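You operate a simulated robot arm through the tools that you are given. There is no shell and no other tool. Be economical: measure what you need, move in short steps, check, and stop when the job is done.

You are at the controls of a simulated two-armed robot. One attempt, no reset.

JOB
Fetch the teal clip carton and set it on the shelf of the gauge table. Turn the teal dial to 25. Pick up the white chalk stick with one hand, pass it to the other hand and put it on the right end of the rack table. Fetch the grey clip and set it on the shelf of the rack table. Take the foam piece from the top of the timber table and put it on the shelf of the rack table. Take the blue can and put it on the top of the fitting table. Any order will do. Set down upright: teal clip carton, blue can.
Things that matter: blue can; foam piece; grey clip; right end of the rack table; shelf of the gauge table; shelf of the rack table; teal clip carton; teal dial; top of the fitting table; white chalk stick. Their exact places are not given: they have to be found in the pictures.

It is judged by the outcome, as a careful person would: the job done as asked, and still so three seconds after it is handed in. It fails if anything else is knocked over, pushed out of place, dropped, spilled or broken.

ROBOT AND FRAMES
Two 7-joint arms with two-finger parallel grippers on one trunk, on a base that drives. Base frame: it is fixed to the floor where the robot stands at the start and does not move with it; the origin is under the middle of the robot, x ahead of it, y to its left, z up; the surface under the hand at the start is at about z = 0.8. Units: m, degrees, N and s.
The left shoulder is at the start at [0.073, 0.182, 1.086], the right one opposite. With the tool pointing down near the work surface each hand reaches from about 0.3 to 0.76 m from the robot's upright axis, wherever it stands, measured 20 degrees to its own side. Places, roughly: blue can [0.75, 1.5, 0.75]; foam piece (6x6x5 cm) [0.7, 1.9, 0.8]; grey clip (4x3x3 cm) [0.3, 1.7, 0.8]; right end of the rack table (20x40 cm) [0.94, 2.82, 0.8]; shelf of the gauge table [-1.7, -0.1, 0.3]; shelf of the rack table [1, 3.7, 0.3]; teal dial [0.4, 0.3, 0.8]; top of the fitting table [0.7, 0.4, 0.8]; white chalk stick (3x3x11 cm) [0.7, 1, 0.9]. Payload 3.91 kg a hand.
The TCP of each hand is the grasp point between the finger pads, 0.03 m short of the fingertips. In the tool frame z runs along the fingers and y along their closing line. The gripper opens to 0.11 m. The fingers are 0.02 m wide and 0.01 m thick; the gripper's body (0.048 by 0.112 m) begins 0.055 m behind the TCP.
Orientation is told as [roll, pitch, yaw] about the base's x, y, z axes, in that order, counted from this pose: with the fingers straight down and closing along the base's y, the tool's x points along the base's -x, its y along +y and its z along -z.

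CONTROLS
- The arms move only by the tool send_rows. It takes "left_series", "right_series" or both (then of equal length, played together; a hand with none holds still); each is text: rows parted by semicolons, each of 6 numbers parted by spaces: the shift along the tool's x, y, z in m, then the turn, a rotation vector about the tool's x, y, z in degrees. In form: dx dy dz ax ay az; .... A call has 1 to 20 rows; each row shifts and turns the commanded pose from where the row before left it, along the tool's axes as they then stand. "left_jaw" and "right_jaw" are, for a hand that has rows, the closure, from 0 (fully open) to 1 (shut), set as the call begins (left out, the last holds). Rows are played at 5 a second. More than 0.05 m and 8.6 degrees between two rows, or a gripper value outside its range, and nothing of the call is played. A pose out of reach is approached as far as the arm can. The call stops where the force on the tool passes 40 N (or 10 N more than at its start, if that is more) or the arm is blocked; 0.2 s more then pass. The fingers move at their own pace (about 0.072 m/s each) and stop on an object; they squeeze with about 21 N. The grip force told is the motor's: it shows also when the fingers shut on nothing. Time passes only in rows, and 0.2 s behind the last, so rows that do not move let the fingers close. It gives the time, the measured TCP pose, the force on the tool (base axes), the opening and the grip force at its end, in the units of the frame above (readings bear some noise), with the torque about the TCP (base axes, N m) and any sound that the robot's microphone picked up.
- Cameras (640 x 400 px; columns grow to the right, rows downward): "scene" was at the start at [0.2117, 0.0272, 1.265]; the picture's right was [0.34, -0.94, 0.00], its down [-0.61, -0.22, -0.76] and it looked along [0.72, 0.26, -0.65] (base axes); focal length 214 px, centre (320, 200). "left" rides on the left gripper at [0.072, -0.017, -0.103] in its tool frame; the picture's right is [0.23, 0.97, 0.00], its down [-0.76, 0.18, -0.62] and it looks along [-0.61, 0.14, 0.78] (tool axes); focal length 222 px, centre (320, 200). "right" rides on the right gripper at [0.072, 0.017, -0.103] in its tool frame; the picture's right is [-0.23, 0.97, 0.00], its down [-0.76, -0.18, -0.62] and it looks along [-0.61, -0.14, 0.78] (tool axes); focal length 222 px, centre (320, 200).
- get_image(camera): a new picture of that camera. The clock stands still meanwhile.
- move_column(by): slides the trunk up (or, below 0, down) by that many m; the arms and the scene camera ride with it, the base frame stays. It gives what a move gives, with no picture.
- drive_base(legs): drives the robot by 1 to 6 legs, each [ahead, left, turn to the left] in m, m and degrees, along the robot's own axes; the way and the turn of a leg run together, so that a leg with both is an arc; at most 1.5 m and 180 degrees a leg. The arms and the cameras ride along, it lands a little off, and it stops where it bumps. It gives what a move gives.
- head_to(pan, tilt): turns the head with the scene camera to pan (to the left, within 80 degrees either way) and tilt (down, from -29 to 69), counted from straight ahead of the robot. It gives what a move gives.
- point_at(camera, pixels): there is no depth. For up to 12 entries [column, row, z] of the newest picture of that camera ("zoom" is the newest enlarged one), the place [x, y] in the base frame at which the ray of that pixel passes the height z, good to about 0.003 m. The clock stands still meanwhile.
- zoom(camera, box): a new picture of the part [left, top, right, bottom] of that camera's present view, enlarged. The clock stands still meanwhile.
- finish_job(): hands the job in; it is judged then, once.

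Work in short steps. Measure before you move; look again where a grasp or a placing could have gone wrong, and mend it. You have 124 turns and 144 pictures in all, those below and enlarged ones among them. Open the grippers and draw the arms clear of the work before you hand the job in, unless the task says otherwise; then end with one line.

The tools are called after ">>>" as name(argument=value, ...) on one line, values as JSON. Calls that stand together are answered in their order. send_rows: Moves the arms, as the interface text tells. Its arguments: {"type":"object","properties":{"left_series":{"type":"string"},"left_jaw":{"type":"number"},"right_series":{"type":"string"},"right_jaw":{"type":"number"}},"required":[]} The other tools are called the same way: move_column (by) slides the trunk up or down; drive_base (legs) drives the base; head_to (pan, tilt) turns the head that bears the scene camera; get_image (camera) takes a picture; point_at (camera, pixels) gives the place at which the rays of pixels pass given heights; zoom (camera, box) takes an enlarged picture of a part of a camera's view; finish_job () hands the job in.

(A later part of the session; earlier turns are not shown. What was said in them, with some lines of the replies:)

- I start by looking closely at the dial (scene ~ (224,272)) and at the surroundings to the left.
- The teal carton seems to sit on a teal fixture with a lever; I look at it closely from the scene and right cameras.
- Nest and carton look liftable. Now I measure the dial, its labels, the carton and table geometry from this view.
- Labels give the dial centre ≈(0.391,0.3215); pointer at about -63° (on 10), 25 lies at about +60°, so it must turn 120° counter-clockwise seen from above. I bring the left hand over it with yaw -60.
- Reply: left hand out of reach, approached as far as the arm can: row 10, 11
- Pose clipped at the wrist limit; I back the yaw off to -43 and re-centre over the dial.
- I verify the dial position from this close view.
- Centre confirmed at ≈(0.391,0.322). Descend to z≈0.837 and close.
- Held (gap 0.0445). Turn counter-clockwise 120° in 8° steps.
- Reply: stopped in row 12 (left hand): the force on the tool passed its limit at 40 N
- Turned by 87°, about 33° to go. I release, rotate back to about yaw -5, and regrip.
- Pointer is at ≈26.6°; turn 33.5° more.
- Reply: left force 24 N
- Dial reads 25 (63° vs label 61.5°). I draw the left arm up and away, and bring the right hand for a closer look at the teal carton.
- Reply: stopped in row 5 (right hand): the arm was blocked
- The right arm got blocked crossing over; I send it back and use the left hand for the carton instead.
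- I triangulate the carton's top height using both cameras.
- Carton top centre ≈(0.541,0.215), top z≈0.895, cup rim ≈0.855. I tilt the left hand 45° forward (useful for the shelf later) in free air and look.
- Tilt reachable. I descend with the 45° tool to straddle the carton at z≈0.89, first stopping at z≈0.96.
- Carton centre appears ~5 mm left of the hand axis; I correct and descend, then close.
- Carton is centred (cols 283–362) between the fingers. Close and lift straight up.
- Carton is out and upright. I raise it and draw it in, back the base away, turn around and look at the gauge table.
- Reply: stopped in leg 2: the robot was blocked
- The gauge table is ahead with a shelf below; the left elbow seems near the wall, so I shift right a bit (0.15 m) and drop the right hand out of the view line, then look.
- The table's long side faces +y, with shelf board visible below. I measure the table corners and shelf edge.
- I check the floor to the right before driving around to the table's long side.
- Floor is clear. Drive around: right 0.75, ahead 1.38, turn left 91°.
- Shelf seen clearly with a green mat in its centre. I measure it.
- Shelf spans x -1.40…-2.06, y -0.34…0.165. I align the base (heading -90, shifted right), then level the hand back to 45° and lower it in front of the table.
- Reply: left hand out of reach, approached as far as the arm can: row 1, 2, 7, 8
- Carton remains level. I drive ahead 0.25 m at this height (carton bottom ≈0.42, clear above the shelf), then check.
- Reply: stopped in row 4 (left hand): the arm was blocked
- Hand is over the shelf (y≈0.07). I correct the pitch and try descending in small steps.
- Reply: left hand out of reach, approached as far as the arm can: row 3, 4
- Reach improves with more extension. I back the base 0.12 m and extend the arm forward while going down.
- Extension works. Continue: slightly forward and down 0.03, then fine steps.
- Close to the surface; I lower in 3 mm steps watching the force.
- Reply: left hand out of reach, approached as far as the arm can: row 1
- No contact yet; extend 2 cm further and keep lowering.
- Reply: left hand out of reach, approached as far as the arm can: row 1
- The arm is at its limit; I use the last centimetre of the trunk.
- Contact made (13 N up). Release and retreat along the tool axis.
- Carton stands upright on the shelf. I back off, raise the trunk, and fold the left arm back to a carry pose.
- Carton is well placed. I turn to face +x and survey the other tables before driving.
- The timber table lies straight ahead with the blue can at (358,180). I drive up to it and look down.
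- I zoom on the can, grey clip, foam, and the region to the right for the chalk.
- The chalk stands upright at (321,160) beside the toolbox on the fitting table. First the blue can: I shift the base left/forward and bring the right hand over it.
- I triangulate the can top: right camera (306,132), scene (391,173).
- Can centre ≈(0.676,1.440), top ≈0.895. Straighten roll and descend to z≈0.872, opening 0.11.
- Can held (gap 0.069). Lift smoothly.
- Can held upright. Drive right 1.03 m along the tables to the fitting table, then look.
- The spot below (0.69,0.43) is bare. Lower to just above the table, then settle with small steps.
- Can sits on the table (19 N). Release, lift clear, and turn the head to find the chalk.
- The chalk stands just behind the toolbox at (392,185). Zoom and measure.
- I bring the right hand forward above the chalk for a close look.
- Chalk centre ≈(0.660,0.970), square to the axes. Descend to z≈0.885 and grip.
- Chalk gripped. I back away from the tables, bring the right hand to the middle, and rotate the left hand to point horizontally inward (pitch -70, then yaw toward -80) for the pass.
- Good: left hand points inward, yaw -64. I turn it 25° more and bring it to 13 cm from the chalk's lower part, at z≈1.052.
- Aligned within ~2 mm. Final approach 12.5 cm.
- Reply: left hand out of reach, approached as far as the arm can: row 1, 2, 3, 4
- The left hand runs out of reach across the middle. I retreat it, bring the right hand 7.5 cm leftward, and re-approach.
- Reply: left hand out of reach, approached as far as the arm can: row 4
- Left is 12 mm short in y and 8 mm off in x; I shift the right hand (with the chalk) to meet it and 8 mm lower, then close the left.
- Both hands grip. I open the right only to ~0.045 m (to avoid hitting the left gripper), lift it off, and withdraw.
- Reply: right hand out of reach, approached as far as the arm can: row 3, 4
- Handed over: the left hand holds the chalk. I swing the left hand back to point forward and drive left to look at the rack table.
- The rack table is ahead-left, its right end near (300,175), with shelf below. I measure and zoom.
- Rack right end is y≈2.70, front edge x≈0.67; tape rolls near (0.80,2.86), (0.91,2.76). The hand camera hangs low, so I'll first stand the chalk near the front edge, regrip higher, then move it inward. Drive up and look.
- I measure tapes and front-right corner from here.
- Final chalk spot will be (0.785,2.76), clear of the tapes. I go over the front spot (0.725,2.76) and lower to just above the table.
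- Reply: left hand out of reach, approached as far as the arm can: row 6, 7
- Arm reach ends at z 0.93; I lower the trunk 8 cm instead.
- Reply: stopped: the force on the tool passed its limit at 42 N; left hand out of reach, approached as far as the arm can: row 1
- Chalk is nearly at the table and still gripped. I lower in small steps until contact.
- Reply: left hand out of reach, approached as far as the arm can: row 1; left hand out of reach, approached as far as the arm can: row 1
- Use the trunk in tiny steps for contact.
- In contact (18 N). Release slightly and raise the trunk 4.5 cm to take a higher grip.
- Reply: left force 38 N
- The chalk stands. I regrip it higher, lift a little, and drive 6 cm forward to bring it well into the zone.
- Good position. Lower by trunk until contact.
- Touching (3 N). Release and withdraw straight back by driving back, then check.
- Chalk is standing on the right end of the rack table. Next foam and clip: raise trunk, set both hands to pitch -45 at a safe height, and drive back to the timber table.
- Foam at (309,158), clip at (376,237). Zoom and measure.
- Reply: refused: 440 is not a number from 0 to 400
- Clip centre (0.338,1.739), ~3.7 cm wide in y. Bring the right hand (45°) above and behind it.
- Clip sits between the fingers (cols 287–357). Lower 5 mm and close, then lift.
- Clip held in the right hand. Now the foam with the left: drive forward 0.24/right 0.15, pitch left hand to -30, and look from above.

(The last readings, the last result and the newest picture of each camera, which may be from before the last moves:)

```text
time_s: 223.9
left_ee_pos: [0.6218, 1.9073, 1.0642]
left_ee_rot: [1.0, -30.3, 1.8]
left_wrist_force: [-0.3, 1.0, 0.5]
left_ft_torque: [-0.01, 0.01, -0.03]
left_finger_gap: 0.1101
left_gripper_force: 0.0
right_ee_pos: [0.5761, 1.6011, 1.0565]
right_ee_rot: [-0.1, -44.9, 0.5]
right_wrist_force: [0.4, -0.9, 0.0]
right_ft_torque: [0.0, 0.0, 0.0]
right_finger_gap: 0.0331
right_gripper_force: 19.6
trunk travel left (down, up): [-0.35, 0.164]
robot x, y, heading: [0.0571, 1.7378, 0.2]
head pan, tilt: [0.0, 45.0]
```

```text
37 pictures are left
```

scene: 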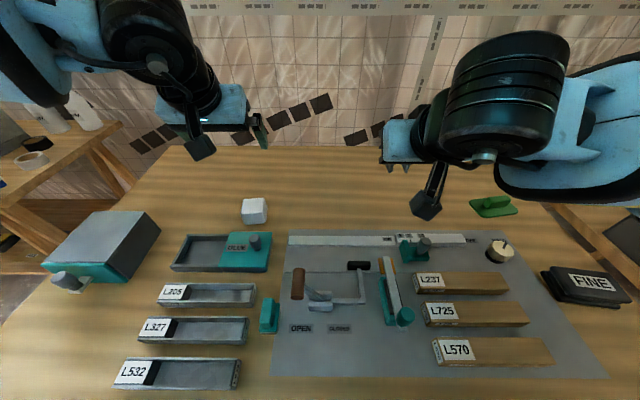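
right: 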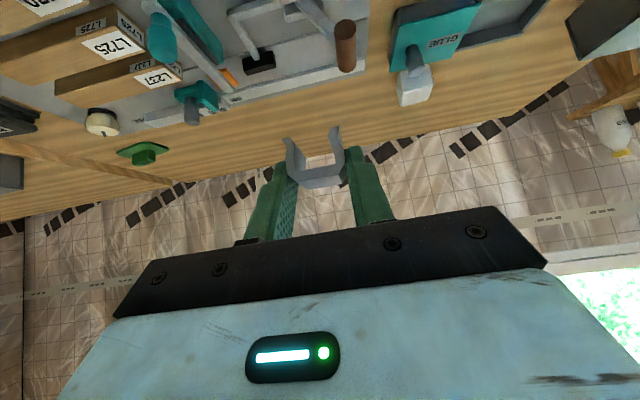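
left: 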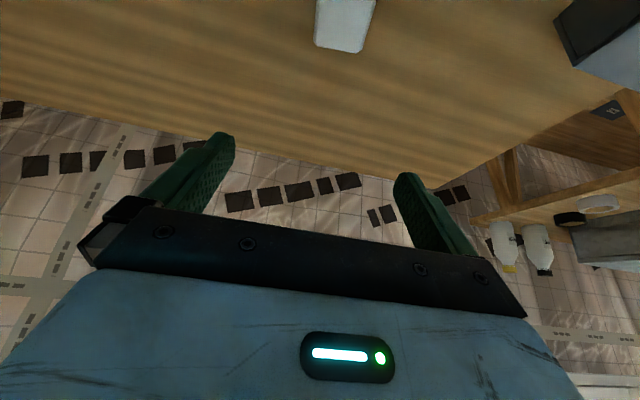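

>>> point_at(camera="left", pixels=[[317, 42, 0.85], [365, 52, 0.85], [317, 0, 0.85], [375, 0, 0.85]])

>>> zoom(camera="scene", box=[210, 180, 300, 280])

>>> point_at(camera="scene", pixels=[[243, 200, 0.85], [265, 197, 0.85], [244, 223, 0.8], [267, 222, 0.8], [243, 210, 0.85], [267, 210, 0.85], [254, 237, 0.88]])

```text
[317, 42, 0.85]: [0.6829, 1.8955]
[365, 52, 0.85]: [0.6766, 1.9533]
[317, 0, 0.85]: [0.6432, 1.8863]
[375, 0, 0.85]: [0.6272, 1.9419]
```

```text
4.00 times, centred on (255, 230) of scene
```

zoom: 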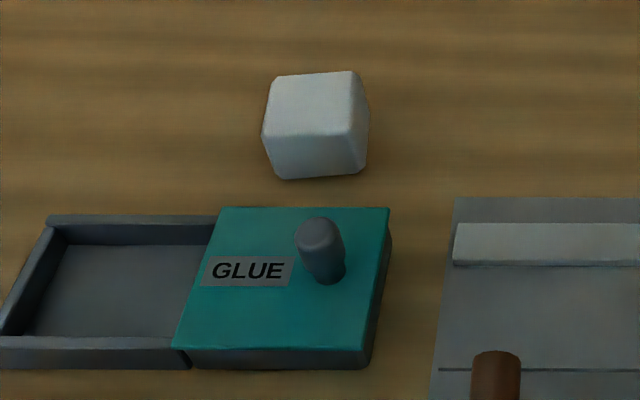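

```text
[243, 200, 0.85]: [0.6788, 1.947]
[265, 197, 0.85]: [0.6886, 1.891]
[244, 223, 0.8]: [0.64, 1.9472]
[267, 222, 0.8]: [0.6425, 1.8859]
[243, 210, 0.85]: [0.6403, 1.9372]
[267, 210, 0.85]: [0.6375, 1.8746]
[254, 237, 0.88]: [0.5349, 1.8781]
```

Foam ≈ centre (0.660,1.916), yaw ≈ +5°. The glue-box knob would sit under the hand camera at -30°, so I steepen to -15° and descend partway.

>>> send_rows(left_series="0 0 0 0 7.6 0; 0 0 0 0 7.6 0; 0 0 0 -1.04 0 -3.86; 0.0051 0.0011 0.045 0 0 0; 0.0051 0.0011 0.045 0 0 0; 0.0051 0.0011 0.045 0 0 0; 0 0 0 0 0 0", left_jaw=0)

>>> get_image(camera="left")

```text
time_s: 225.5
left_ee_pos: [0.6421, 1.9129, 0.931]
left_ee_rot: [0.8, -15.3, 6.1]
left_wrist_force: [0.2, 0.2, -0.3]
left_ft_torque: [0.02, 0.0, -0.05]
left_finger_gap: 0.1098
left_gripper_force: 0.0
right_ee_pos: [0.5778, 1.6013, 1.057]
right_ee_rot: [0.1, -44.8, 0.5]
right_wrist_force: [0.2, -1.2, 0.9]
right_ft_torque: [0.0, 0.0, -0.04]
right_finger_gap: 0.0333
right_gripper_force: 19.6
trunk travel left (down, up): [-0.35, 0.164]
robot x, y, heading: [0.0568, 1.741, 0.3]
head pan, tilt: [0.0, 45.0]
```

```text
35 pictures are left
```

left: 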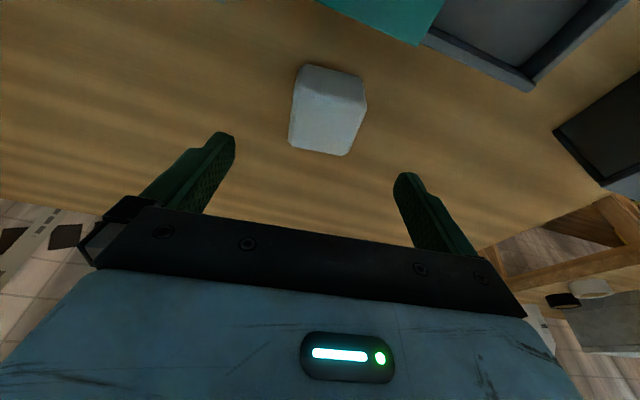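

Aligned. Descend the rest, close, lift.

>>> send_rows(left_series="0.0051 0.0011 0.045 0 0 0; 0.0051 0.0011 0.046 0 0 0; 0 0 0 0 0 0")

>>> send_rows(left_series="0 0 0 0 0 0; 0 0 0 0 0 0; 0 0 0 0 0 0; 0 0 0 0 0 0", left_jaw=1)

>>> send_rows(left_series="0 0 -0.02 0 0 0; 0 0 -0.04 0 0 0; 0 0 -0.045 0 0 0; 0 0 -0.045 0 0 0; 0 0 -0.045 0 0 0; 0 0 0 0 0 0")

>>> get_image(camera="left")

```text
time_s: 226.3
left_ee_pos: [0.6541, 1.9178, 0.8378]
left_ee_rot: [0.9, -15.3, 6.1]
left_wrist_force: [0.4, 0.5, -0.1]
left_ft_torque: [0.04, 0.02, 0.01]
left_finger_gap: 0.11
left_gripper_force: 0.1
right_ee_pos: [0.5768, 1.601, 1.0558]
right_ee_rot: [-0.1, -44.8, 0.5]
right_wrist_force: [0.1, 0.6, -0.2]
right_ft_torque: [0.01, 0.0, 0.0]
right_finger_gap: 0.0332
right_gripper_force: 20.3
trunk travel left (down, up): [-0.35, 0.164]
robot x, y, heading: [0.0546, 1.7331, 0.5]
head pan, tilt: [0.0, 45.0]
```

```text
time_s: 227.3
left_ee_pos: [0.6539, 1.9162, 0.8392]
left_ee_rot: [0.9, -15.3, 6.1]
left_wrist_force: [0.7, 0.1, 1.7]
left_ft_torque: [-0.07, -0.01, 0.02]
left_finger_gap: 0.0593
left_gripper_force: 21.8
right_ee_pos: [0.5763, 1.602, 1.0578]
right_ee_rot: [-0.1, -44.9, 0.6]
right_wrist_force: [0.0, -0.1, 0.3]
right_ft_torque: [-0.02, 0.01, 0.01]
right_finger_gap: 0.0329
right_gripper_force: 19.8
trunk travel left (down, up): [-0.35, 0.164]
robot x, y, heading: [0.0563, 1.7399, 0.3]
head pan, tilt: [0.0, 45.0]
```

```text
time_s: 228.7
left_ee_pos: [0.6068, 1.9051, 1.0244]
left_ee_rot: [0.9, -15.2, 6.0]
left_wrist_force: [0.9, 0.5, 0.3]
left_ft_torque: [0.01, -0.01, -0.01]
left_finger_gap: 0.0588
left_gripper_force: 20.4
right_ee_pos: [0.5784, 1.6016, 1.0561]
right_ee_rot: [-0.1, -44.7, 0.5]
right_wrist_force: [0.6, 0.0, 0.6]
right_ft_torque: [-0.02, 0.0, 0.02]
right_finger_gap: 0.0332
right_gripper_force: 20.1
trunk travel left (down, up): [-0.35, 0.164]
robot x, y, heading: [0.0582, 1.7351, 0.4]
head pan, tilt: [0.0, 45.0]
```

```text
34 pictures are left
```

left: 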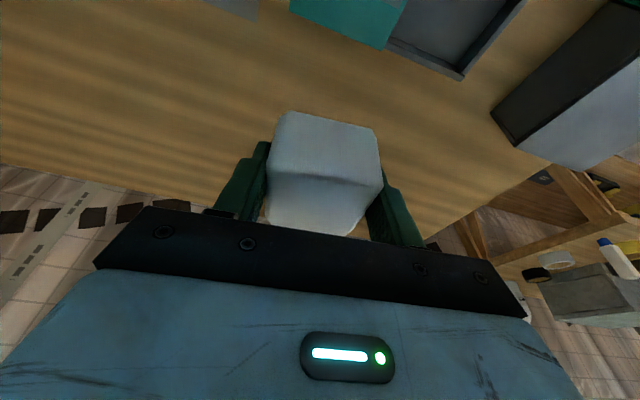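

Foam held. Back off and drive left to face the rack table, then lower the trunk partway and look at its shelf.

>>> drive_base(legs=[[-0.5, 0, 0], [0, 1.0, 0], [0, 0.7, 0]])

>>> move_column(by=-0.2)

>>> head_to(pan=0, tilt=35)

>>> get_image(camera="scene")

```text
time_s: 246.4
left_ee_pos: [0.0657, 3.584, 1.0258]
left_ee_rot: [0.9, -15.3, 6.3]
left_wrist_force: [-0.9, 0.3, 0.3]
left_ft_torque: [-0.02, 0.01, -0.01]
left_finger_gap: 0.0585
left_gripper_force: 21.0
right_ee_pos: [0.0377, 3.2818, 1.0555]
right_ee_rot: [-0.2, -44.7, 0.9]
right_wrist_force: [-0.1, -0.5, 0.3]
right_ft_torque: [-0.03, 0.01, -0.01]
right_finger_gap: 0.0333
right_gripper_force: 20.2
trunk travel left (down, up): [-0.35, 0.164]
robot x, y, heading: [-0.4822, 3.4124, 0.6]
head pan, tilt: [0.0, 45.0]
```

```text
time_s: 248.6
left_ee_pos: [0.0644, 3.5857, 0.826]
left_ee_rot: [0.9, -15.3, 6.4]
left_wrist_force: [0.3, -1.1, 0.9]
left_ft_torque: [0.02, -0.02, 0.04]
left_finger_gap: 0.0588
left_gripper_force: 20.3
right_ee_pos: [0.0372, 3.2825, 0.8579]
right_ee_rot: [-0.2, -44.8, 0.8]
right_wrist_force: [1.1, -0.6, -0.4]
right_ft_torque: [0.05, 0.0, -0.01]
right_finger_gap: 0.0333
right_gripper_force: 20.2
trunk travel left (down, up): [-0.15, 0.364]
robot x, y, heading: [-0.4811, 3.4163, 0.7]
head pan, tilt: [0.0, 45.0]
```

```text
time_s: 249.3
left_ee_pos: [0.0657, 3.5861, 0.8255]
left_ee_rot: [0.9, -15.4, 6.4]
left_wrist_force: [0.2, -1.1, -0.5]
left_ft_torque: [0.0, -0.03, 0.0]
left_finger_gap: 0.0591
left_gripper_force: 20.5
right_ee_pos: [0.0375, 3.2814, 0.8555]
right_ee_rot: [-0.1, -44.9, 0.7]
right_wrist_force: [-0.2, 0.5, -0.9]
right_ft_torque: [-0.06, 0.01, -0.01]
right_finger_gap: 0.0331
right_gripper_force: 19.8
trunk travel left (down, up): [-0.15, 0.364]
robot x, y, heading: [-0.4779, 3.412, 0.9]
head pan, tilt: [0.0, 35.0]
```

```text
33 pictures are left
```

scene: 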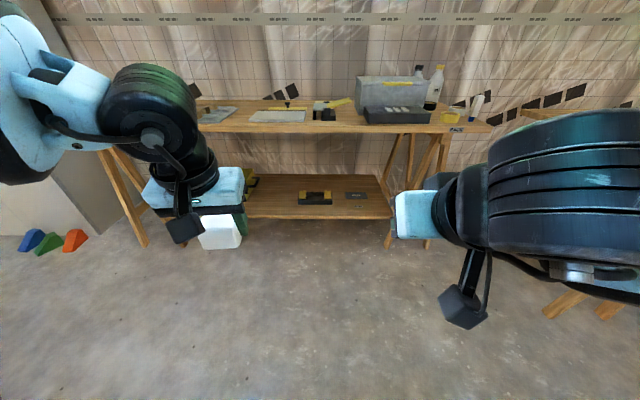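

>>> zoom(camera="scene", box=[230, 150, 410, 250])

>>> point_at(camera="scene", pixels=[[390, 216, 0.29], [250, 217, 0.29], [378, 176, 0.29], [300, 204, 0.29], [330, 204, 0.29], [345, 198, 0.29], [367, 198, 0.29], [260, 188, 0.29], [300, 131, 0.8], [400, 130, 0.8]])

```text
3.56 times, centred on (320, 200) of scene
```

zoom: 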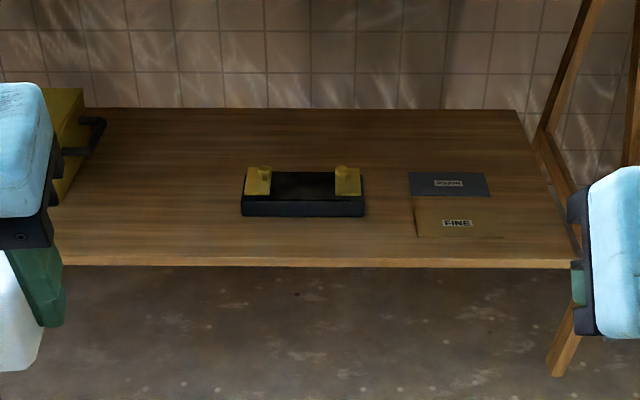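

```text
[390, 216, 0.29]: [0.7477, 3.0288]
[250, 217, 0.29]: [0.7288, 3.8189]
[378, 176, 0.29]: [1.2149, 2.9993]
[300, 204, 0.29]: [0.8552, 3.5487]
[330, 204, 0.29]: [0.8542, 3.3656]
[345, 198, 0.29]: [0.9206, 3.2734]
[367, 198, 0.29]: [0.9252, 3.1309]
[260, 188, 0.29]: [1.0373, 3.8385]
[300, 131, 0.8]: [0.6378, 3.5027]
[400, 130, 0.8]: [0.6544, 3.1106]
```

Shelf: front edge x≈0.735, tray at y 3.37–3.55, yellow box beyond y≈3.83. Foam will go to ≈(0.83,3.725), clip ≈(0.82,3.615). I align, lower the trunk, and extend/lower the left hand in free space with pitch -30.

>>> drive_base(legs=[[0, 0.14, -0.8]])

>>> move_column(by=-0.15)

>>> send_rows(left_series="0 0 0 0 -7.5 0; 0 0 0 0 -7.5 0; 0 0 0 3 0 5.2; 0 0 0.0429 0 0 0; 0 0 0.0429 0 0 0; 0 0 0.0429 0 0 0; 0 0 0.0429 0 0 0; 0 0 0.0429 0 0 0; 0 0 0.0429 0 0 0; 0 0 0.0429 0 0 0; 0 0 0.0429 0 0 0; 0 0 0 0 0 0")

>>> get_image(camera="scene")

```text
time_s: 251.2
left_ee_pos: [0.0669, 3.7174, 0.8237]
left_ee_rot: [0.9, -15.2, 5.5]
left_wrist_force: [0.3, 1.2, -0.4]
left_ft_torque: [-0.01, 0.0, 0.0]
left_finger_gap: 0.0585
left_gripper_force: 21.2
right_ee_pos: [0.0357, 3.4142, 0.8565]
right_ee_rot: [-0.2, -44.8, -0.3]
right_wrist_force: [0.5, 0.2, 0.2]
right_ft_torque: [0.02, 0.01, -0.03]
right_finger_gap: 0.0335
right_gripper_force: 20.3
trunk travel left (down, up): [-0.15, 0.364]
robot x, y, heading: [-0.4766, 3.5555, -0.2]
head pan, tilt: [0.0, 35.0]
```

```text
time_s: 253.0
left_ee_pos: [0.0671, 3.7175, 0.674]
left_ee_rot: [0.9, -15.2, 5.4]
left_wrist_force: [-1.1, 0.3, 0.0]
left_ft_torque: [0.0, 0.0, 0.02]
left_finger_gap: 0.0588
left_gripper_force: 20.5
right_ee_pos: [0.0364, 3.4151, 0.706]
right_ee_rot: [-0.1, -44.7, -0.2]
right_wrist_force: [-1.2, -0.3, 0.2]
right_ft_torque: [0.02, 0.01, -0.02]
right_finger_gap: 0.0332
right_gripper_force: 19.8
trunk travel left (down, up): [0.0, 0.514]
robot x, y, heading: [-0.483, 3.5554, -0.4]
head pan, tilt: [0.0, 35.0]
```

```text
time_s: 255.6
left_ee_pos: [0.2258, 3.7254, 0.3986]
left_ee_rot: [1.0, -30.2, -0.9]
left_wrist_force: [-0.1, -0.4, -0.2]
left_ft_torque: [-0.01, 0.0, 0.0]
left_finger_gap: 0.059
left_gripper_force: 21.1
left hand out of reach, approached as far as the arm can: row 11
right_ee_pos: [0.0353, 3.4152, 0.7055]
right_ee_rot: [-0.1, -44.9, -0.2]
right_wrist_force: [0.1, 0.3, -0.5]
right_ft_torque: [-0.02, 0.0, 0.0]
right_finger_gap: 0.0332
right_gripper_force: 20.0
trunk travel left (down, up): [0.0, 0.514]
robot x, y, heading: [-0.4858, 3.5565, -0.4]
head pan, tilt: [0.0, 35.0]
```

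```text
31 pictures are left
```

scene: 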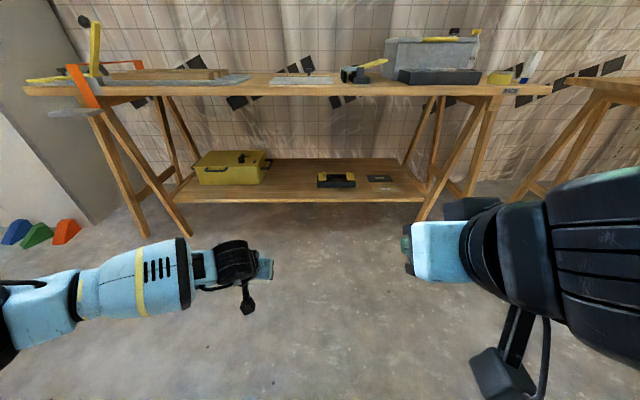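

Left hand reached z 0.40 at pitch -30. I retract the right hand 15 cm so it clears the table edge, check the yellow box extent, then drive forward.

>>> point_at(camera="scene", pixels=[[262, 183, 0.29], [197, 185, 0.29], [270, 160, 0.38], [318, 188, 0.29], [300, 200, 0.29]])

>>> send_rows(right_series="0.0265 0 -0.0265 0 0 0; 0.0265 0 -0.0265 0 0 0; 0.0265 0 -0.0265 0 0 0; 0.0265 0 -0.0265 0 0 0; 0 0 0 0 0 0")

>>> drive_base(legs=[[0.5, 0, 0]])

>>> get_image(camera="scene")

```text
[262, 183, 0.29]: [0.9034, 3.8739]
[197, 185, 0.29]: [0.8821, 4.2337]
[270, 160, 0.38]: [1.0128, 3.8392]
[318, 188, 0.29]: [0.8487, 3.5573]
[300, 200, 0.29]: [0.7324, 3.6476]
```

```text
time_s: 256.5
left_ee_pos: [0.2251, 3.7265, 0.3995]
left_ee_rot: [1.0, -30.2, -0.9]
left_wrist_force: [-0.1, -0.3, -0.2]
left_ft_torque: [0.03, -0.03, -0.02]
left_finger_gap: 0.0587
left_gripper_force: 21.4
right_ee_pos: [-0.025, 3.4404, 0.7236]
right_ee_rot: [-2.6, -42.7, -1.2]
right_wrist_force: [0.6, 0.0, -1.1]
right_ft_torque: [-0.01, 0.02, -0.01]
right_finger_gap: 0.0333
right_gripper_force: 20.1
right hand out of reach, approached as far as the arm can: row 1, 2, 3, 4
trunk travel left (down, up): [0.0, 0.514]
robot x, y, heading: [-0.4828, 3.5588, -0.1]
head pan, tilt: [0.0, 35.0]
stopped in row 4 (right hand): the force on the tool passed its limit at 146 N (the readings are from after the stop); the commanded pose is now the measured one
```

```text
time_s: 259.4
left_ee_pos: [0.7226, 3.7324, 0.3987]
left_ee_rot: [1.0, -30.1, -0.4]
left_wrist_force: [-0.5, 0.2, -0.2]
left_ft_torque: [0.0, 0.02, 0.01]
left_finger_gap: 0.0589
left_gripper_force: 21.1
right_ee_pos: [0.4748, 3.4432, 0.7253]
right_ee_rot: [-2.5, -42.7, -0.5]
right_wrist_force: [0.0, -0.3, -0.3]
right_ft_torque: [0.03, 0.04, -0.03]
right_finger_gap: 0.0331
right_gripper_force: 19.7
trunk travel left (down, up): [0.0, 0.514]
robot x, y, heading: [0.0156, 3.5554, 0.2]
head pan, tilt: [0.0, 35.0]
```

```text
30 pictures are left
```

scene: 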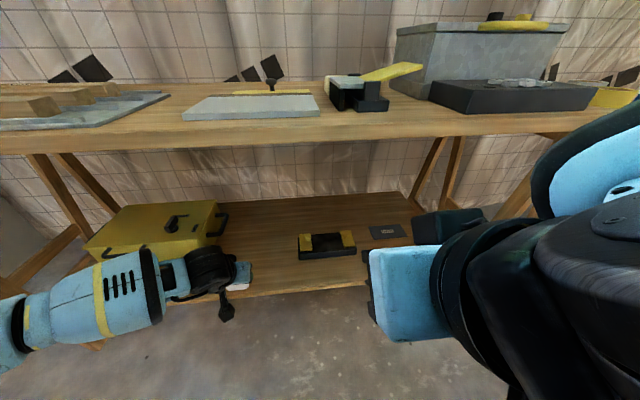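

Drive 0.1 m further; then lower the left hand toward the shelf.

>>> drive_base(legs=[[0.1, 0, 0]])

>>> send_rows(left_series="0.01 0 0.0173 0 0 0; 0.01 0 0.0173 0 0 0; 0 0 0 0 0 0")

>>> get_image(camera="left")

```text
time_s: 260.5
left_ee_pos: [0.8212, 3.7316, 0.3995]
left_ee_rot: [1.0, -30.2, -0.4]
left_wrist_force: [-0.6, 0.3, -0.8]
left_ft_torque: [-0.02, 0.03, 0.02]
left_finger_gap: 0.0591
left_gripper_force: 20.5
right_ee_pos: [0.5734, 3.4431, 0.7235]
right_ee_rot: [-2.7, -42.5, -0.8]
right_wrist_force: [0.1, 0.0, 0.3]
right_ft_torque: [-0.01, 0.03, 0.01]
right_finger_gap: 0.0332
right_gripper_force: 19.9
trunk travel left (down, up): [0.0, 0.514]
robot x, y, heading: [0.1141, 3.5581, 0.1]
head pan, tilt: [0.0, 35.0]
```

```text
time_s: 261.3
left_ee_pos: [0.8151, 3.7369, 0.3704]
left_ee_rot: [1.0, -30.1, -0.5]
left_wrist_force: [-0.4, -0.5, -0.5]
left_ft_torque: [-0.01, 0.01, 0.02]
left_finger_gap: 0.0587
left_gripper_force: 21.0
left hand out of reach, approached as far as the arm can: row 1, 2
right_ee_pos: [0.5734, 3.4412, 0.7225]
right_ee_rot: [-2.8, -42.3, -0.8]
right_wrist_force: [0.9, -0.6, 0.1]
right_ft_torque: [0.0, -0.02, 0.0]
right_finger_gap: 0.0331
right_gripper_force: 19.9
trunk travel left (down, up): [0.0, 0.514]
robot x, y, heading: [0.1101, 3.5544, 0.1]
head pan, tilt: [0.0, 35.0]
```

```text
29 pictures are left
```

left: 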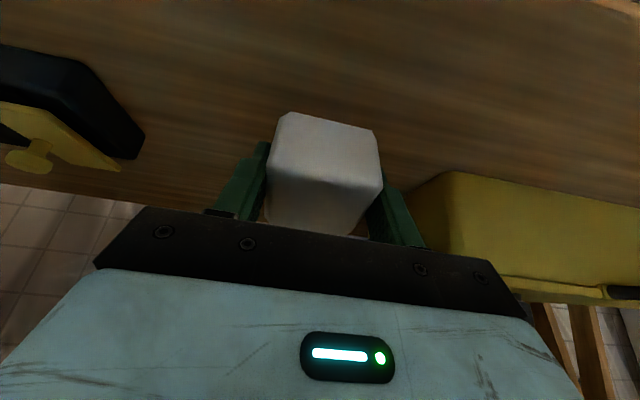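

Reach limit at z 0.37; I back the base 5 cm, pitch to -40 and extend forward/down.

>>> drive_base(legs=[[-0.05, -0.01, 0]])

>>> send_rows(left_series="0 0 0 0 -5 0; 0 0 0 0 -5 0; -0.0079 0 0.0295 0 0 0; -0.0079 0 0.0295 0 0 0; 0 0 0 0 0 0")

```text
time_s: 262.3
left_ee_pos: [0.768, 3.7267, 0.3707]
left_ee_rot: [0.9, -30.1, -0.4]
left_wrist_force: [0.6, -0.5, -0.1]
left_ft_torque: [0.0, -0.04, 0.01]
left_finger_gap: 0.0588
left_gripper_force: 21.4
right_ee_pos: [0.5251, 3.4318, 0.7214]
right_ee_rot: [-3.0, -42.2, -0.6]
right_wrist_force: [-0.2, 0.9, -1.0]
right_ft_torque: [-0.02, -0.03, 0.0]
right_finger_gap: 0.0333
right_gripper_force: 19.8
trunk travel left (down, up): [0.0, 0.514]
robot x, y, heading: [0.0641, 3.5449, 0.3]
head pan, tilt: [0.0, 35.0]
```

```text
time_s: 263.5
left_ee_pos: [0.7985, 3.7489, 0.3494]
left_ee_rot: [1.0, -40.3, -0.7]
left_wrist_force: [0.3, -0.4, 0.0]
left_ft_torque: [-0.01, 0.0, 0.0]
left_finger_gap: 0.0587
left_gripper_force: 21.3
left hand out of reach, approached as far as the arm can: row 3, 4
right_ee_pos: [0.5246, 3.4307, 0.7206]
right_ee_rot: [-3.0, -42.1, -0.7]
right_wrist_force: [0.9, 0.2, 0.4]
right_ft_torque: [-0.02, -0.02, -0.03]
right_finger_gap: 0.0332
right_gripper_force: 20.4
trunk travel left (down, up): [0.0, 0.514]
robot x, y, heading: [0.0686, 3.5468, 0.1]
head pan, tilt: [0.0, 35.0]
```

>>> send_rows(left_series="0 0.02 0 0 -4.7 0; 0 0.02 0.0283 0 0 0; 0.005 0 0.005 0 0 0; 0 0 0 0 0 0")

>>> drive_base(legs=[[0, -0.055, 0]])

>>> get_image(camera="left")

```text
time_s: 264.5
left_ee_pos: [0.8186, 3.7853, 0.3247]
left_ee_rot: [1.0, -45.2, -0.8]
left_wrist_force: [3.0, -9.5, 17.1]
left_ft_torque: [-0.35, 0.0, 0.02]
left_finger_gap: 0.0593
left_gripper_force: 20.7
right_ee_pos: [0.5239, 3.4305, 0.721]
right_ee_rot: [-2.9, -42.4, -0.7]
right_wrist_force: [0.3, -0.9, 0.1]
right_ft_torque: [0.01, 0.0, -0.03]
right_finger_gap: 0.0332
right_gripper_force: 19.8
trunk travel left (down, up): [0.0, 0.514]
robot x, y, heading: [0.0694, 3.5479, 0.1]
head pan, tilt: [0.0, 35.0]
```

```text
time_s: 265.6
left_ee_pos: [0.8178, 3.7326, 0.3214]
left_ee_rot: [1.0, -44.9, -0.9]
left_wrist_force: [-1.3, -0.5, 8.0]
left_ft_torque: [-0.11, 0.04, -0.01]
left_finger_gap: 0.0594
left_gripper_force: 21.5
right_ee_pos: [0.5235, 3.3775, 0.7215]
right_ee_rot: [-3.1, -42.2, -0.5]
right_wrist_force: [-0.6, 0.4, 0.0]
right_ft_torque: [0.01, -0.01, 0.0]
right_finger_gap: 0.0333
right_gripper_force: 20.0
trunk travel left (down, up): [0.0, 0.514]
robot x, y, heading: [0.0648, 3.4924, 0.0]
head pan, tilt: [0.0, 35.0]
```

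```text
28 pictures are left
```

left: 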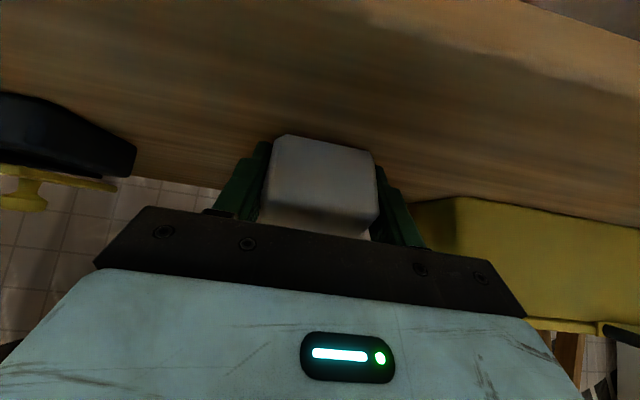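

Foam touches the shelf (8–17 N). Release and retreat along the tool axis.

>>> send_rows(left_series="0 0 0 0 0 0; 0 0 0 0 0 0; 0 0 0 0 0 0", left_jaw=0.15)

>>> send_rows(left_series="0 0 -0.03 0 0 0; 0 0 -0.03 0 0 0; 0 0 -0.03 0 0 0; 0 0 0 0 0 0")

>>> get_image(camera="left")

```text
time_s: 266.4
left_ee_pos: [0.8181, 3.7331, 0.3207]
left_ee_rot: [0.9, -44.8, -0.8]
left_wrist_force: [-0.6, 0.3, 1.2]
left_ft_torque: [-0.01, -0.03, 0.0]
left_finger_gap: 0.0933
left_gripper_force: 0.1
right_ee_pos: [0.5258, 3.379, 0.7206]
right_ee_rot: [-3.1, -42.0, -0.7]
right_wrist_force: [-0.5, -0.3, -0.3]
right_ft_torque: [-0.01, -0.01, 0.01]
right_finger_gap: 0.033
right_gripper_force: 19.9
trunk travel left (down, up): [0.0, 0.514]
robot x, y, heading: [0.0678, 3.4899, 0.3]
head pan, tilt: [0.0, 35.0]
```

```text
time_s: 267.4
left_ee_pos: [0.7536, 3.7313, 0.3835]
left_ee_rot: [1.0, -44.8, -0.7]
left_wrist_force: [-0.6, -0.4, 0.4]
left_ft_torque: [-0.01, 0.0, -0.01]
left_finger_gap: 0.0936
left_gripper_force: 0.2
right_ee_pos: [0.5248, 3.378, 0.7207]
right_ee_rot: [-3.2, -42.0, -0.5]
right_wrist_force: [0.7, 0.5, 0.4]
right_ft_torque: [0.01, 0.0, 0.0]
right_finger_gap: 0.0331
right_gripper_force: 19.4
trunk travel left (down, up): [0.0, 0.514]
robot x, y, heading: [0.0657, 3.489, -0.0]
head pan, tilt: [0.0, 35.0]
```

```text
27 pictures are left
```

left: 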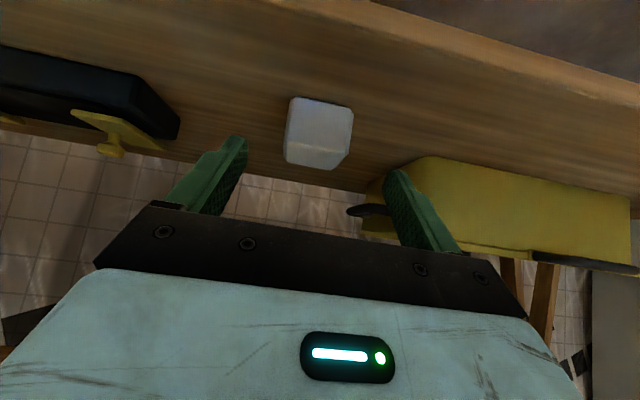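

Foam rests on the shelf. Back off, retract the left hand, and extend the right hand with the clip into the mirrored low pose.

>>> drive_base(legs=[[-0.45, 0, 0]])

>>> send_rows(left_series="0.002 0 -0.0404 0 0 0; 0.002 0 -0.0404 0 0 0; 0.002 0 -0.0404 0 0 0; 0.002 0 -0.0404 0 0 0; 0.002 0 -0.0404 0 0 0; 0.002 0 -0.0404 0 0 0; 0.002 0 -0.0404 0 0 0; 0 0 0 0 0 0; 0 0 0 0 0 0; 0 0 0 0 0 0; 0 0 0 0 0 0; 0 0 0 0 0 0", right_series="0 0 0 -3.1 -2.7 0; 0.0026 -0.014 0.0398 0 0 0; 0.0026 -0.014 0.0398 0 0 0; 0.0026 -0.014 0.0398 0 0 0; 0.0026 -0.014 0.0398 0 0 0; 0.0026 -0.014 0.0398 0 0 0; 0.0026 -0.014 0.0398 0 0 0; 0.0026 -0.014 0.0398 0 0 0; 0.0026 -0.014 0.0398 0 0 0; 0.0026 -0.014 0.0398 0 0 0; 0.0026 -0.014 0.0398 0 0 0; 0 0 0 0 0 0", right_jaw=1)

>>> get_image(camera="scene")

>>> get_image(camera="right")

```text
time_s: 270.1
left_ee_pos: [0.3202, 3.7325, 0.3821]
left_ee_rot: [0.9, -44.9, -0.8]
left_wrist_force: [-0.6, -0.2, 0.9]
left_ft_torque: [0.01, 0.03, 0.02]
left_finger_gap: 0.0932
left_gripper_force: 0.0
right_ee_pos: [0.092, 3.3771, 0.7207]
right_ee_rot: [-3.2, -42.1, -0.5]
right_wrist_force: [-0.3, -0.1, -0.3]
right_ft_torque: [-0.02, -0.04, 0.06]
right_finger_gap: 0.0331
right_gripper_force: 19.8
trunk travel left (down, up): [0.0, 0.514]
robot x, y, heading: [-0.3692, 3.4884, 0.3]
head pan, tilt: [0.0, 35.0]
```

```text
time_s: 272.7
left_ee_pos: [0.1701, 3.7268, 0.563]
left_ee_rot: [1.0, -44.8, -0.8]
left_wrist_force: [0.2, -1.4, -0.2]
left_ft_torque: [0.0, 0.01, 0.02]
left_finger_gap: 0.0936
left_gripper_force: 0.1
left hand out of reach, approached as far as the arm can: row 6, 7
right_ee_pos: [0.3588, 3.2393, 0.4251]
right_ee_rot: [-0.2, -44.9, -0.4]
right_wrist_force: [-0.6, 0.7, -0.2]
right_ft_torque: [-0.02, 0.0, 0.0]
right_finger_gap: 0.0333
right_gripper_force: 19.7
right hand out of reach, approached as far as the arm can: row 1
trunk travel left (down, up): [0.0, 0.514]
robot x, y, heading: [-0.3668, 3.4898, 0.3]
head pan, tilt: [0.0, 35.0]
```

```text
26 pictures are left
```

scene: 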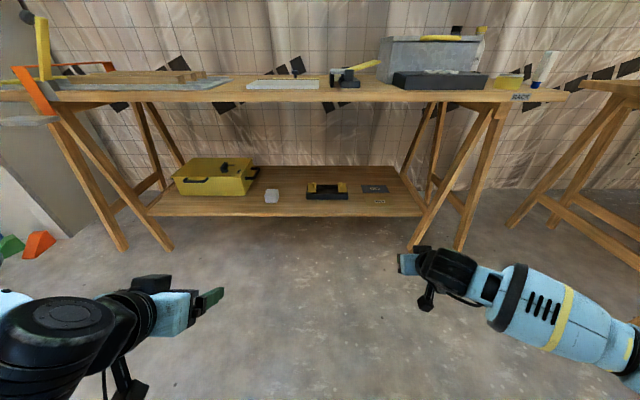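

```text
25 pictures are left
```

right: 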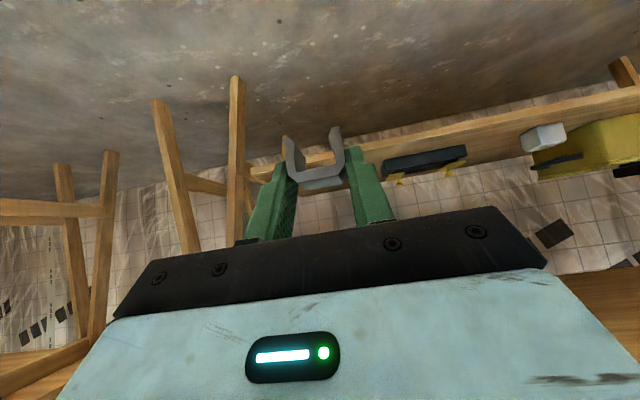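

Clip still level. Measure the gap between foam and tray, then drive left to align and go in.

>>> point_at(camera="scene", pixels=[[264, 203, 0.285], [279, 203, 0.285], [306, 198, 0.285], [347, 198, 0.285], [290, 216, 0.285], [300, 103, 0.8]])

>>> drive_base(legs=[[0, 0.385, 0]])

```text
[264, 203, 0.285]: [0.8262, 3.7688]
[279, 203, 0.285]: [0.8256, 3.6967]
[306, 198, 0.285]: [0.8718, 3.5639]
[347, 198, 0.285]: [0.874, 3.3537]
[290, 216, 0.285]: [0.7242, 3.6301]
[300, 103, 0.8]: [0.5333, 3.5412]
```

```text
time_s: 276.6
left_ee_pos: [0.1703, 4.107, 0.5626]
left_ee_rot: [1.0, -44.8, -0.9]
left_wrist_force: [0.2, -0.4, -0.3]
left_ft_torque: [0.01, 0.0, 0.0]
left_finger_gap: 0.0936
left_gripper_force: 0.0
right_ee_pos: [0.3567, 3.6214, 0.4239]
right_ee_rot: [-0.2, -44.8, -0.4]
right_wrist_force: [0.8, 0.6, 0.2]
right_ft_torque: [-0.01, -0.01, 0.0]
right_finger_gap: 0.0332
right_gripper_force: 19.5
trunk travel left (down, up): [0.0, 0.514]
robot x, y, heading: [-0.3691, 3.8707, 0.3]
head pan, tilt: [0.0, 35.0]
```

>>> drive_base(legs=[[0.43, 0.006, 0]])

>>> get_image(camera="right")

>>> get_image(camera="scene")

```text
time_s: 279.3
left_ee_pos: [0.6212, 4.1044, 0.5606]
left_ee_rot: [1.0, -44.8, -1.6]
left_wrist_force: [-0.2, -0.1, 0.5]
left_ft_torque: [0.02, -0.01, 0.01]
left_finger_gap: 0.0936
left_gripper_force: 0.1
right_ee_pos: [0.8015, 3.6157, 0.4256]
right_ee_rot: [-0.2, -44.9, -1.1]
right_wrist_force: [-0.3, 0.6, -0.5]
right_ft_torque: [0.02, -0.02, 0.0]
right_finger_gap: 0.0331
right_gripper_force: 20.8
trunk travel left (down, up): [0.0, 0.514]
robot x, y, heading: [0.0794, 3.8764, -0.4]
head pan, tilt: [0.0, 35.0]
```

```text
24 pictures are left
```

right: 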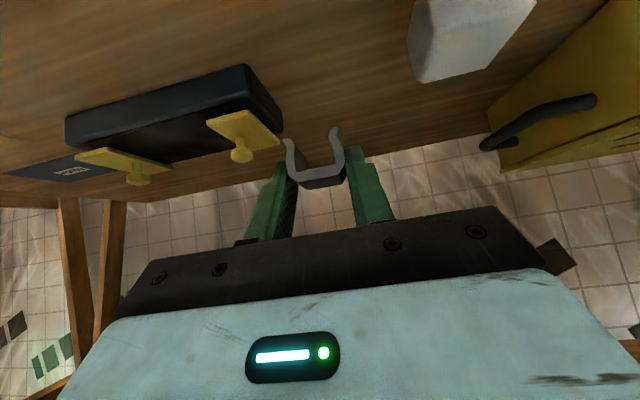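

```text
23 pictures are left
```

scene: 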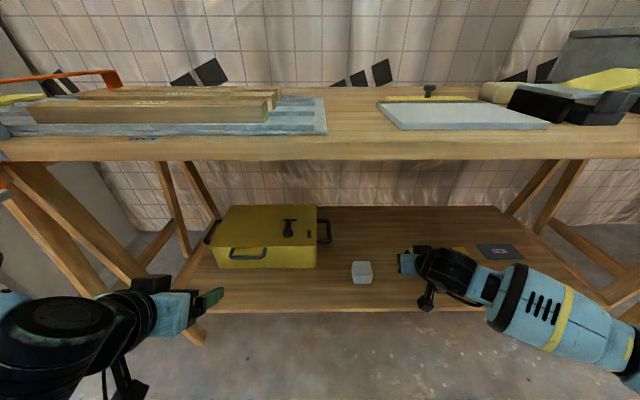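

Lower the right hand toward the shelf between tray and foam.

>>> send_rows(right_series="0.0165 0.003 0.0259 0 0 0; 0.0165 0.003 0.0259 0 0 0; 0.0165 0.003 0.0259 0 0 0; 0 0 0 0 0 0")

>>> send_rows(right_series="0.0042 0 0.0042 0 0 0; 0 0 0 0 0 0")

>>> get_image(camera="right")

```text
time_s: 280.3
left_ee_pos: [0.6211, 4.1052, 0.5607]
left_ee_rot: [1.1, -44.7, -1.6]
left_wrist_force: [-0.2, 0.2, 0.8]
left_ft_torque: [0.0, -0.02, 0.0]
left_finger_gap: 0.0936
left_gripper_force: 0.0
right_ee_pos: [0.8211, 3.6246, 0.3328]
right_ee_rot: [-0.2, -44.9, -1.3]
right_wrist_force: [-0.3, -0.3, -0.1]
right_ft_torque: [-0.02, -0.03, 0.01]
right_finger_gap: 0.0331
right_gripper_force: 20.0
trunk travel left (down, up): [0.0, 0.514]
robot x, y, heading: [0.0774, 3.8761, -0.5]
head pan, tilt: [0.0, 35.0]
```

```text
time_s: 280.9
left_ee_pos: [0.6189, 4.1062, 0.5605]
left_ee_rot: [1.0, -44.8, -1.5]
left_wrist_force: [0.5, -0.3, 0.7]
left_ft_torque: [0.0, -0.02, -0.01]
left_finger_gap: 0.0934
left_gripper_force: 0.0
right_ee_pos: [0.8206, 3.6237, 0.3281]
right_ee_rot: [-0.2, -44.7, -1.0]
right_wrist_force: [0.5, 0.4, -0.8]
right_ft_torque: [0.01, 0.02, 0.02]
right_finger_gap: 0.0333
right_gripper_force: 20.6
trunk travel left (down, up): [0.0, 0.514]
robot x, y, heading: [0.0766, 3.8743, -0.6]
head pan, tilt: [0.0, 35.0]
```

```text
22 pictures are left
```

right: 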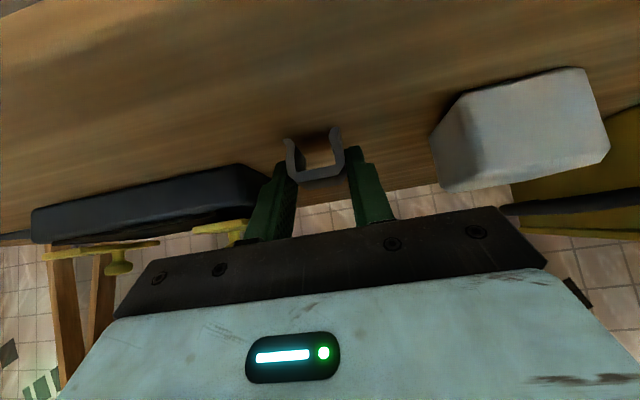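

Close to the surface; small steps until contact.

>>> send_rows(right_series="0.0028 0 0.0028 0 0 0; 0 0 0 0 0 0")

>>> send_rows(right_series="0.0021 0 0.0021 0 0 0; 0 0 0 0 0 0")

>>> send_rows(right_series="0.0021 0 0.0021 0 0 0; 0 0 0 0 0 0")

>>> send_rows(right_series="0.0021 0 0.0021 0 0 0; 0 0 0 0 0 0")

```text
time_s: 281.5
left_ee_pos: [0.6205, 4.1058, 0.5617]
left_ee_rot: [1.0, -44.8, -1.6]
left_wrist_force: [-0.1, 0.1, 0.2]
left_ft_torque: [0.03, 0.0, 0.01]
left_finger_gap: 0.0933
left_gripper_force: 0.0
right_ee_pos: [0.8201, 3.6233, 0.3243]
right_ee_rot: [-0.2, -44.8, -1.1]
right_wrist_force: [-0.8, -0.2, -0.7]
right_ft_torque: [0.0, 0.0, 0.01]
right_finger_gap: 0.0331
right_gripper_force: 20.2
trunk travel left (down, up): [0.0, 0.514]
robot x, y, heading: [0.0788, 3.8749, -0.5]
head pan, tilt: [0.0, 35.0]
```

```text
time_s: 282.1
left_ee_pos: [0.621, 4.1049, 0.5612]
left_ee_rot: [1.1, -44.8, -1.5]
left_wrist_force: [-0.4, 0.5, -0.1]
left_ft_torque: [0.0, 0.02, 0.02]
left_finger_gap: 0.0935
left_gripper_force: 0.1
right_ee_pos: [0.8211, 3.623, 0.3245]
right_ee_rot: [-0.2, -45.0, -1.0]
right_wrist_force: [-0.9, -0.3, 5.3]
right_ft_torque: [0.0, 0.01, -0.04]
right_finger_gap: 0.0333
right_gripper_force: 19.8
trunk travel left (down, up): [0.0, 0.514]
robot x, y, heading: [0.0798, 3.8756, -0.7]
head pan, tilt: [0.0, 35.0]
```

```text
time_s: 282.7
left_ee_pos: [0.6188, 4.1054, 0.562]
left_ee_rot: [0.9, -45.0, -1.4]
left_wrist_force: [0.4, 0.0, -0.6]
left_ft_torque: [0.0, 0.0, -0.02]
left_finger_gap: 0.0936
left_gripper_force: 0.1
right_ee_pos: [0.8212, 3.6252, 0.3224]
right_ee_rot: [-0.2, -45.2, -1.1]
right_wrist_force: [1.7, -2.4, 16.8]
right_ft_torque: [-0.06, -0.17, -0.05]
right_finger_gap: 0.0335
right_gripper_force: 20.0
trunk travel left (down, up): [0.0, 0.514]
robot x, y, heading: [0.0806, 3.8773, -0.4]
head pan, tilt: [0.0, 35.0]
```

```text
time_s: 283.3
left_ee_pos: [0.6181, 4.1057, 0.562]
left_ee_rot: [0.9, -44.9, -1.4]
left_wrist_force: [0.3, -0.1, -0.4]
left_ft_torque: [-0.01, -0.01, 0.02]
left_finger_gap: 0.0936
left_gripper_force: 0.0
right_ee_pos: [0.8193, 3.6237, 0.3202]
right_ee_rot: [-0.1, -45.0, -1.1]
right_wrist_force: [3.8, -0.5, 18.8]
right_ft_torque: [0.27, -0.27, -0.15]
right_finger_gap: 0.0334
right_gripper_force: 19.9
trunk travel left (down, up): [0.0, 0.514]
robot x, y, heading: [0.0771, 3.8739, -0.6]
head pan, tilt: [0.0, 35.0]
```

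Contact. Release moderately (gap ≈0.06), retreat along the tool axis and look.

>>> send_rows(right_series="-0.0014 0 -0.0014 0 0 0; 0 0 0 0 0 0; 0 0 0 0 0 0", right_jaw=0.45)

>>> send_rows(right_series="0 0 -0.03 0 0 0; 0 0 -0.03 0 0 0; 0 0 -0.03 0 0 0; 0 0 0 0 0 0")

>>> get_image(camera="right")

```text
time_s: 284.1
left_ee_pos: [0.6191, 4.1056, 0.5613]
left_ee_rot: [1.0, -44.9, -1.5]
left_wrist_force: [-0.5, 0.1, 0.0]
left_ft_torque: [-0.02, 0.0, -0.07]
left_finger_gap: 0.0934
left_gripper_force: 0.0
right_ee_pos: [0.819, 3.625, 0.3186]
right_ee_rot: [-0.3, -44.8, -1.0]
right_wrist_force: [-5.9, -13.2, 16.2]
right_ft_torque: [0.09, -0.09, -0.04]
right_finger_gap: 0.0545
right_gripper_force: 0.0
trunk travel left (down, up): [0.0, 0.514]
robot x, y, heading: [0.0777, 3.8769, -0.3]
head pan, tilt: [0.0, 35.0]
```

```text
time_s: 285.1
left_ee_pos: [0.6202, 4.1059, 0.5624]
left_ee_rot: [1.0, -44.8, -1.5]
left_wrist_force: [1.0, 0.4, -0.8]
left_ft_torque: [-0.01, 0.01, 0.0]
left_finger_gap: 0.0935
left_gripper_force: 0.0
right_ee_pos: [0.7563, 3.6266, 0.3829]
right_ee_rot: [-0.2, -44.8, -1.2]
right_wrist_force: [0.4, 1.2, -0.4]
right_ft_torque: [-0.03, 0.0, 0.0]
right_finger_gap: 0.0606
right_gripper_force: 0.1
trunk travel left (down, up): [0.0, 0.514]
robot x, y, heading: [0.0734, 3.8762, -0.2]
head pan, tilt: [0.0, 35.0]
```

```text
21 pictures are left
```

right: 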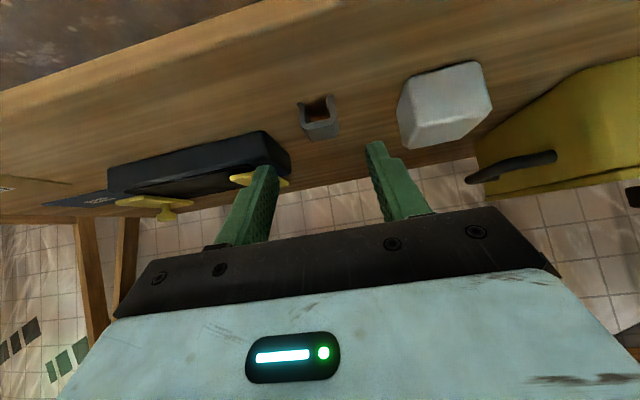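

Clip rests on the shelf. Back off, raise trunk, and take a verification look.

>>> drive_base(legs=[[-0.6, 0, 0]])

>>> move_column(by=0.35)

>>> head_to(pan=-20, tilt=25)

>>> get_image(camera="scene")

>>> zoom(camera="scene", box=[180, 130, 480, 300])

```text
time_s: 288.4
left_ee_pos: [0.0283, 4.1111, 0.5607]
left_ee_rot: [1.0, -44.9, -1.4]
left_wrist_force: [-1.0, -0.2, 0.0]
left_ft_torque: [0.02, -0.01, -0.01]
left_finger_gap: 0.0936
left_gripper_force: 0.1
right_ee_pos: [0.1627, 3.6313, 0.3835]
right_ee_rot: [-0.2, -44.8, -1.0]
right_wrist_force: [-0.7, -0.6, -0.3]
right_ft_torque: [0.02, -0.02, -0.01]
right_finger_gap: 0.0605
right_gripper_force: 0.1
trunk travel left (down, up): [0.0, 0.514]
robot x, y, heading: [-0.5136, 3.877, -0.3]
head pan, tilt: [0.0, 35.0]
```

```text
time_s: 291.8
left_ee_pos: [0.0283, 4.1109, 0.9113]
left_ee_rot: [1.0, -44.9, -1.5]
left_wrist_force: [-0.4, 0.3, 1.0]
left_ft_torque: [0.02, -0.01, -0.02]
left_finger_gap: 0.0933
left_gripper_force: 0.2
right_ee_pos: [0.1649, 3.6318, 0.7324]
right_ee_rot: [-0.2, -44.8, -1.0]
right_wrist_force: [-0.9, -0.4, 0.8]
right_ft_torque: [0.01, 0.0, 0.0]
right_finger_gap: 0.0607
right_gripper_force: 0.1
trunk travel left (down, up): [-0.35, 0.164]
robot x, y, heading: [-0.5169, 3.8806, -0.5]
head pan, tilt: [0.0, 35.0]
```

```text
time_s: 292.7
left_ee_pos: [0.0269, 4.1112, 0.9115]
left_ee_rot: [0.9, -44.7, -1.4]
left_wrist_force: [0.3, 0.1, 0.0]
left_ft_torque: [-0.03, -0.05, -0.05]
left_finger_gap: 0.0937
left_gripper_force: 0.1
right_ee_pos: [0.165, 3.6319, 0.7335]
right_ee_rot: [-0.1, -44.7, -1.0]
right_wrist_force: [0.2, 1.3, -0.4]
right_ft_torque: [-0.03, 0.0, 0.0]
right_finger_gap: 0.0603
right_gripper_force: 0.0
trunk travel left (down, up): [-0.35, 0.164]
robot x, y, heading: [-0.5183, 3.8792, -0.5]
head pan, tilt: [-20.0, 25.0]
```

```text
20 pictures are left
```

scene: 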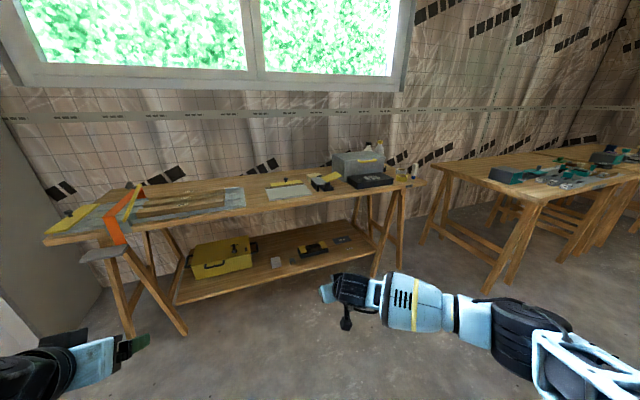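

```text
2.13 times, centred on (330, 215) of scene
```

zoom: 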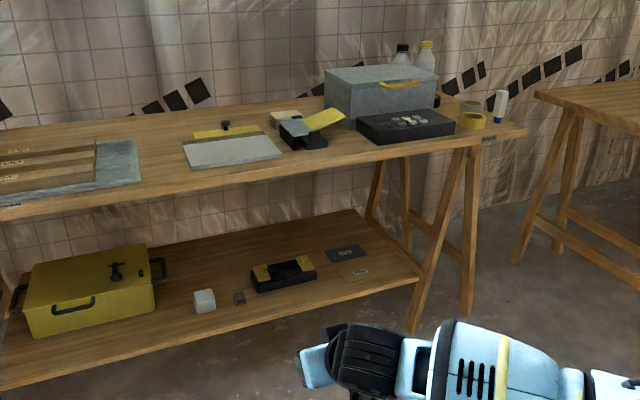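

Foam and clip are on the rack shelf and the chalk stands on the rack's right end. Earlier views showed the can upright on the fitting table, the carton upright on the gauge shelf, and the dial at 25. Both hands are open and clear, so I hand the job in.

>>> finish_job()

```text
The job is handed in.
```

All six tasks are done and the job is handed in. In the last pictures of each, the carton and can were upright, the dial's pointer was on 25, the chalk stood on the rack table's right end, and the clip and foam were on its shelf.
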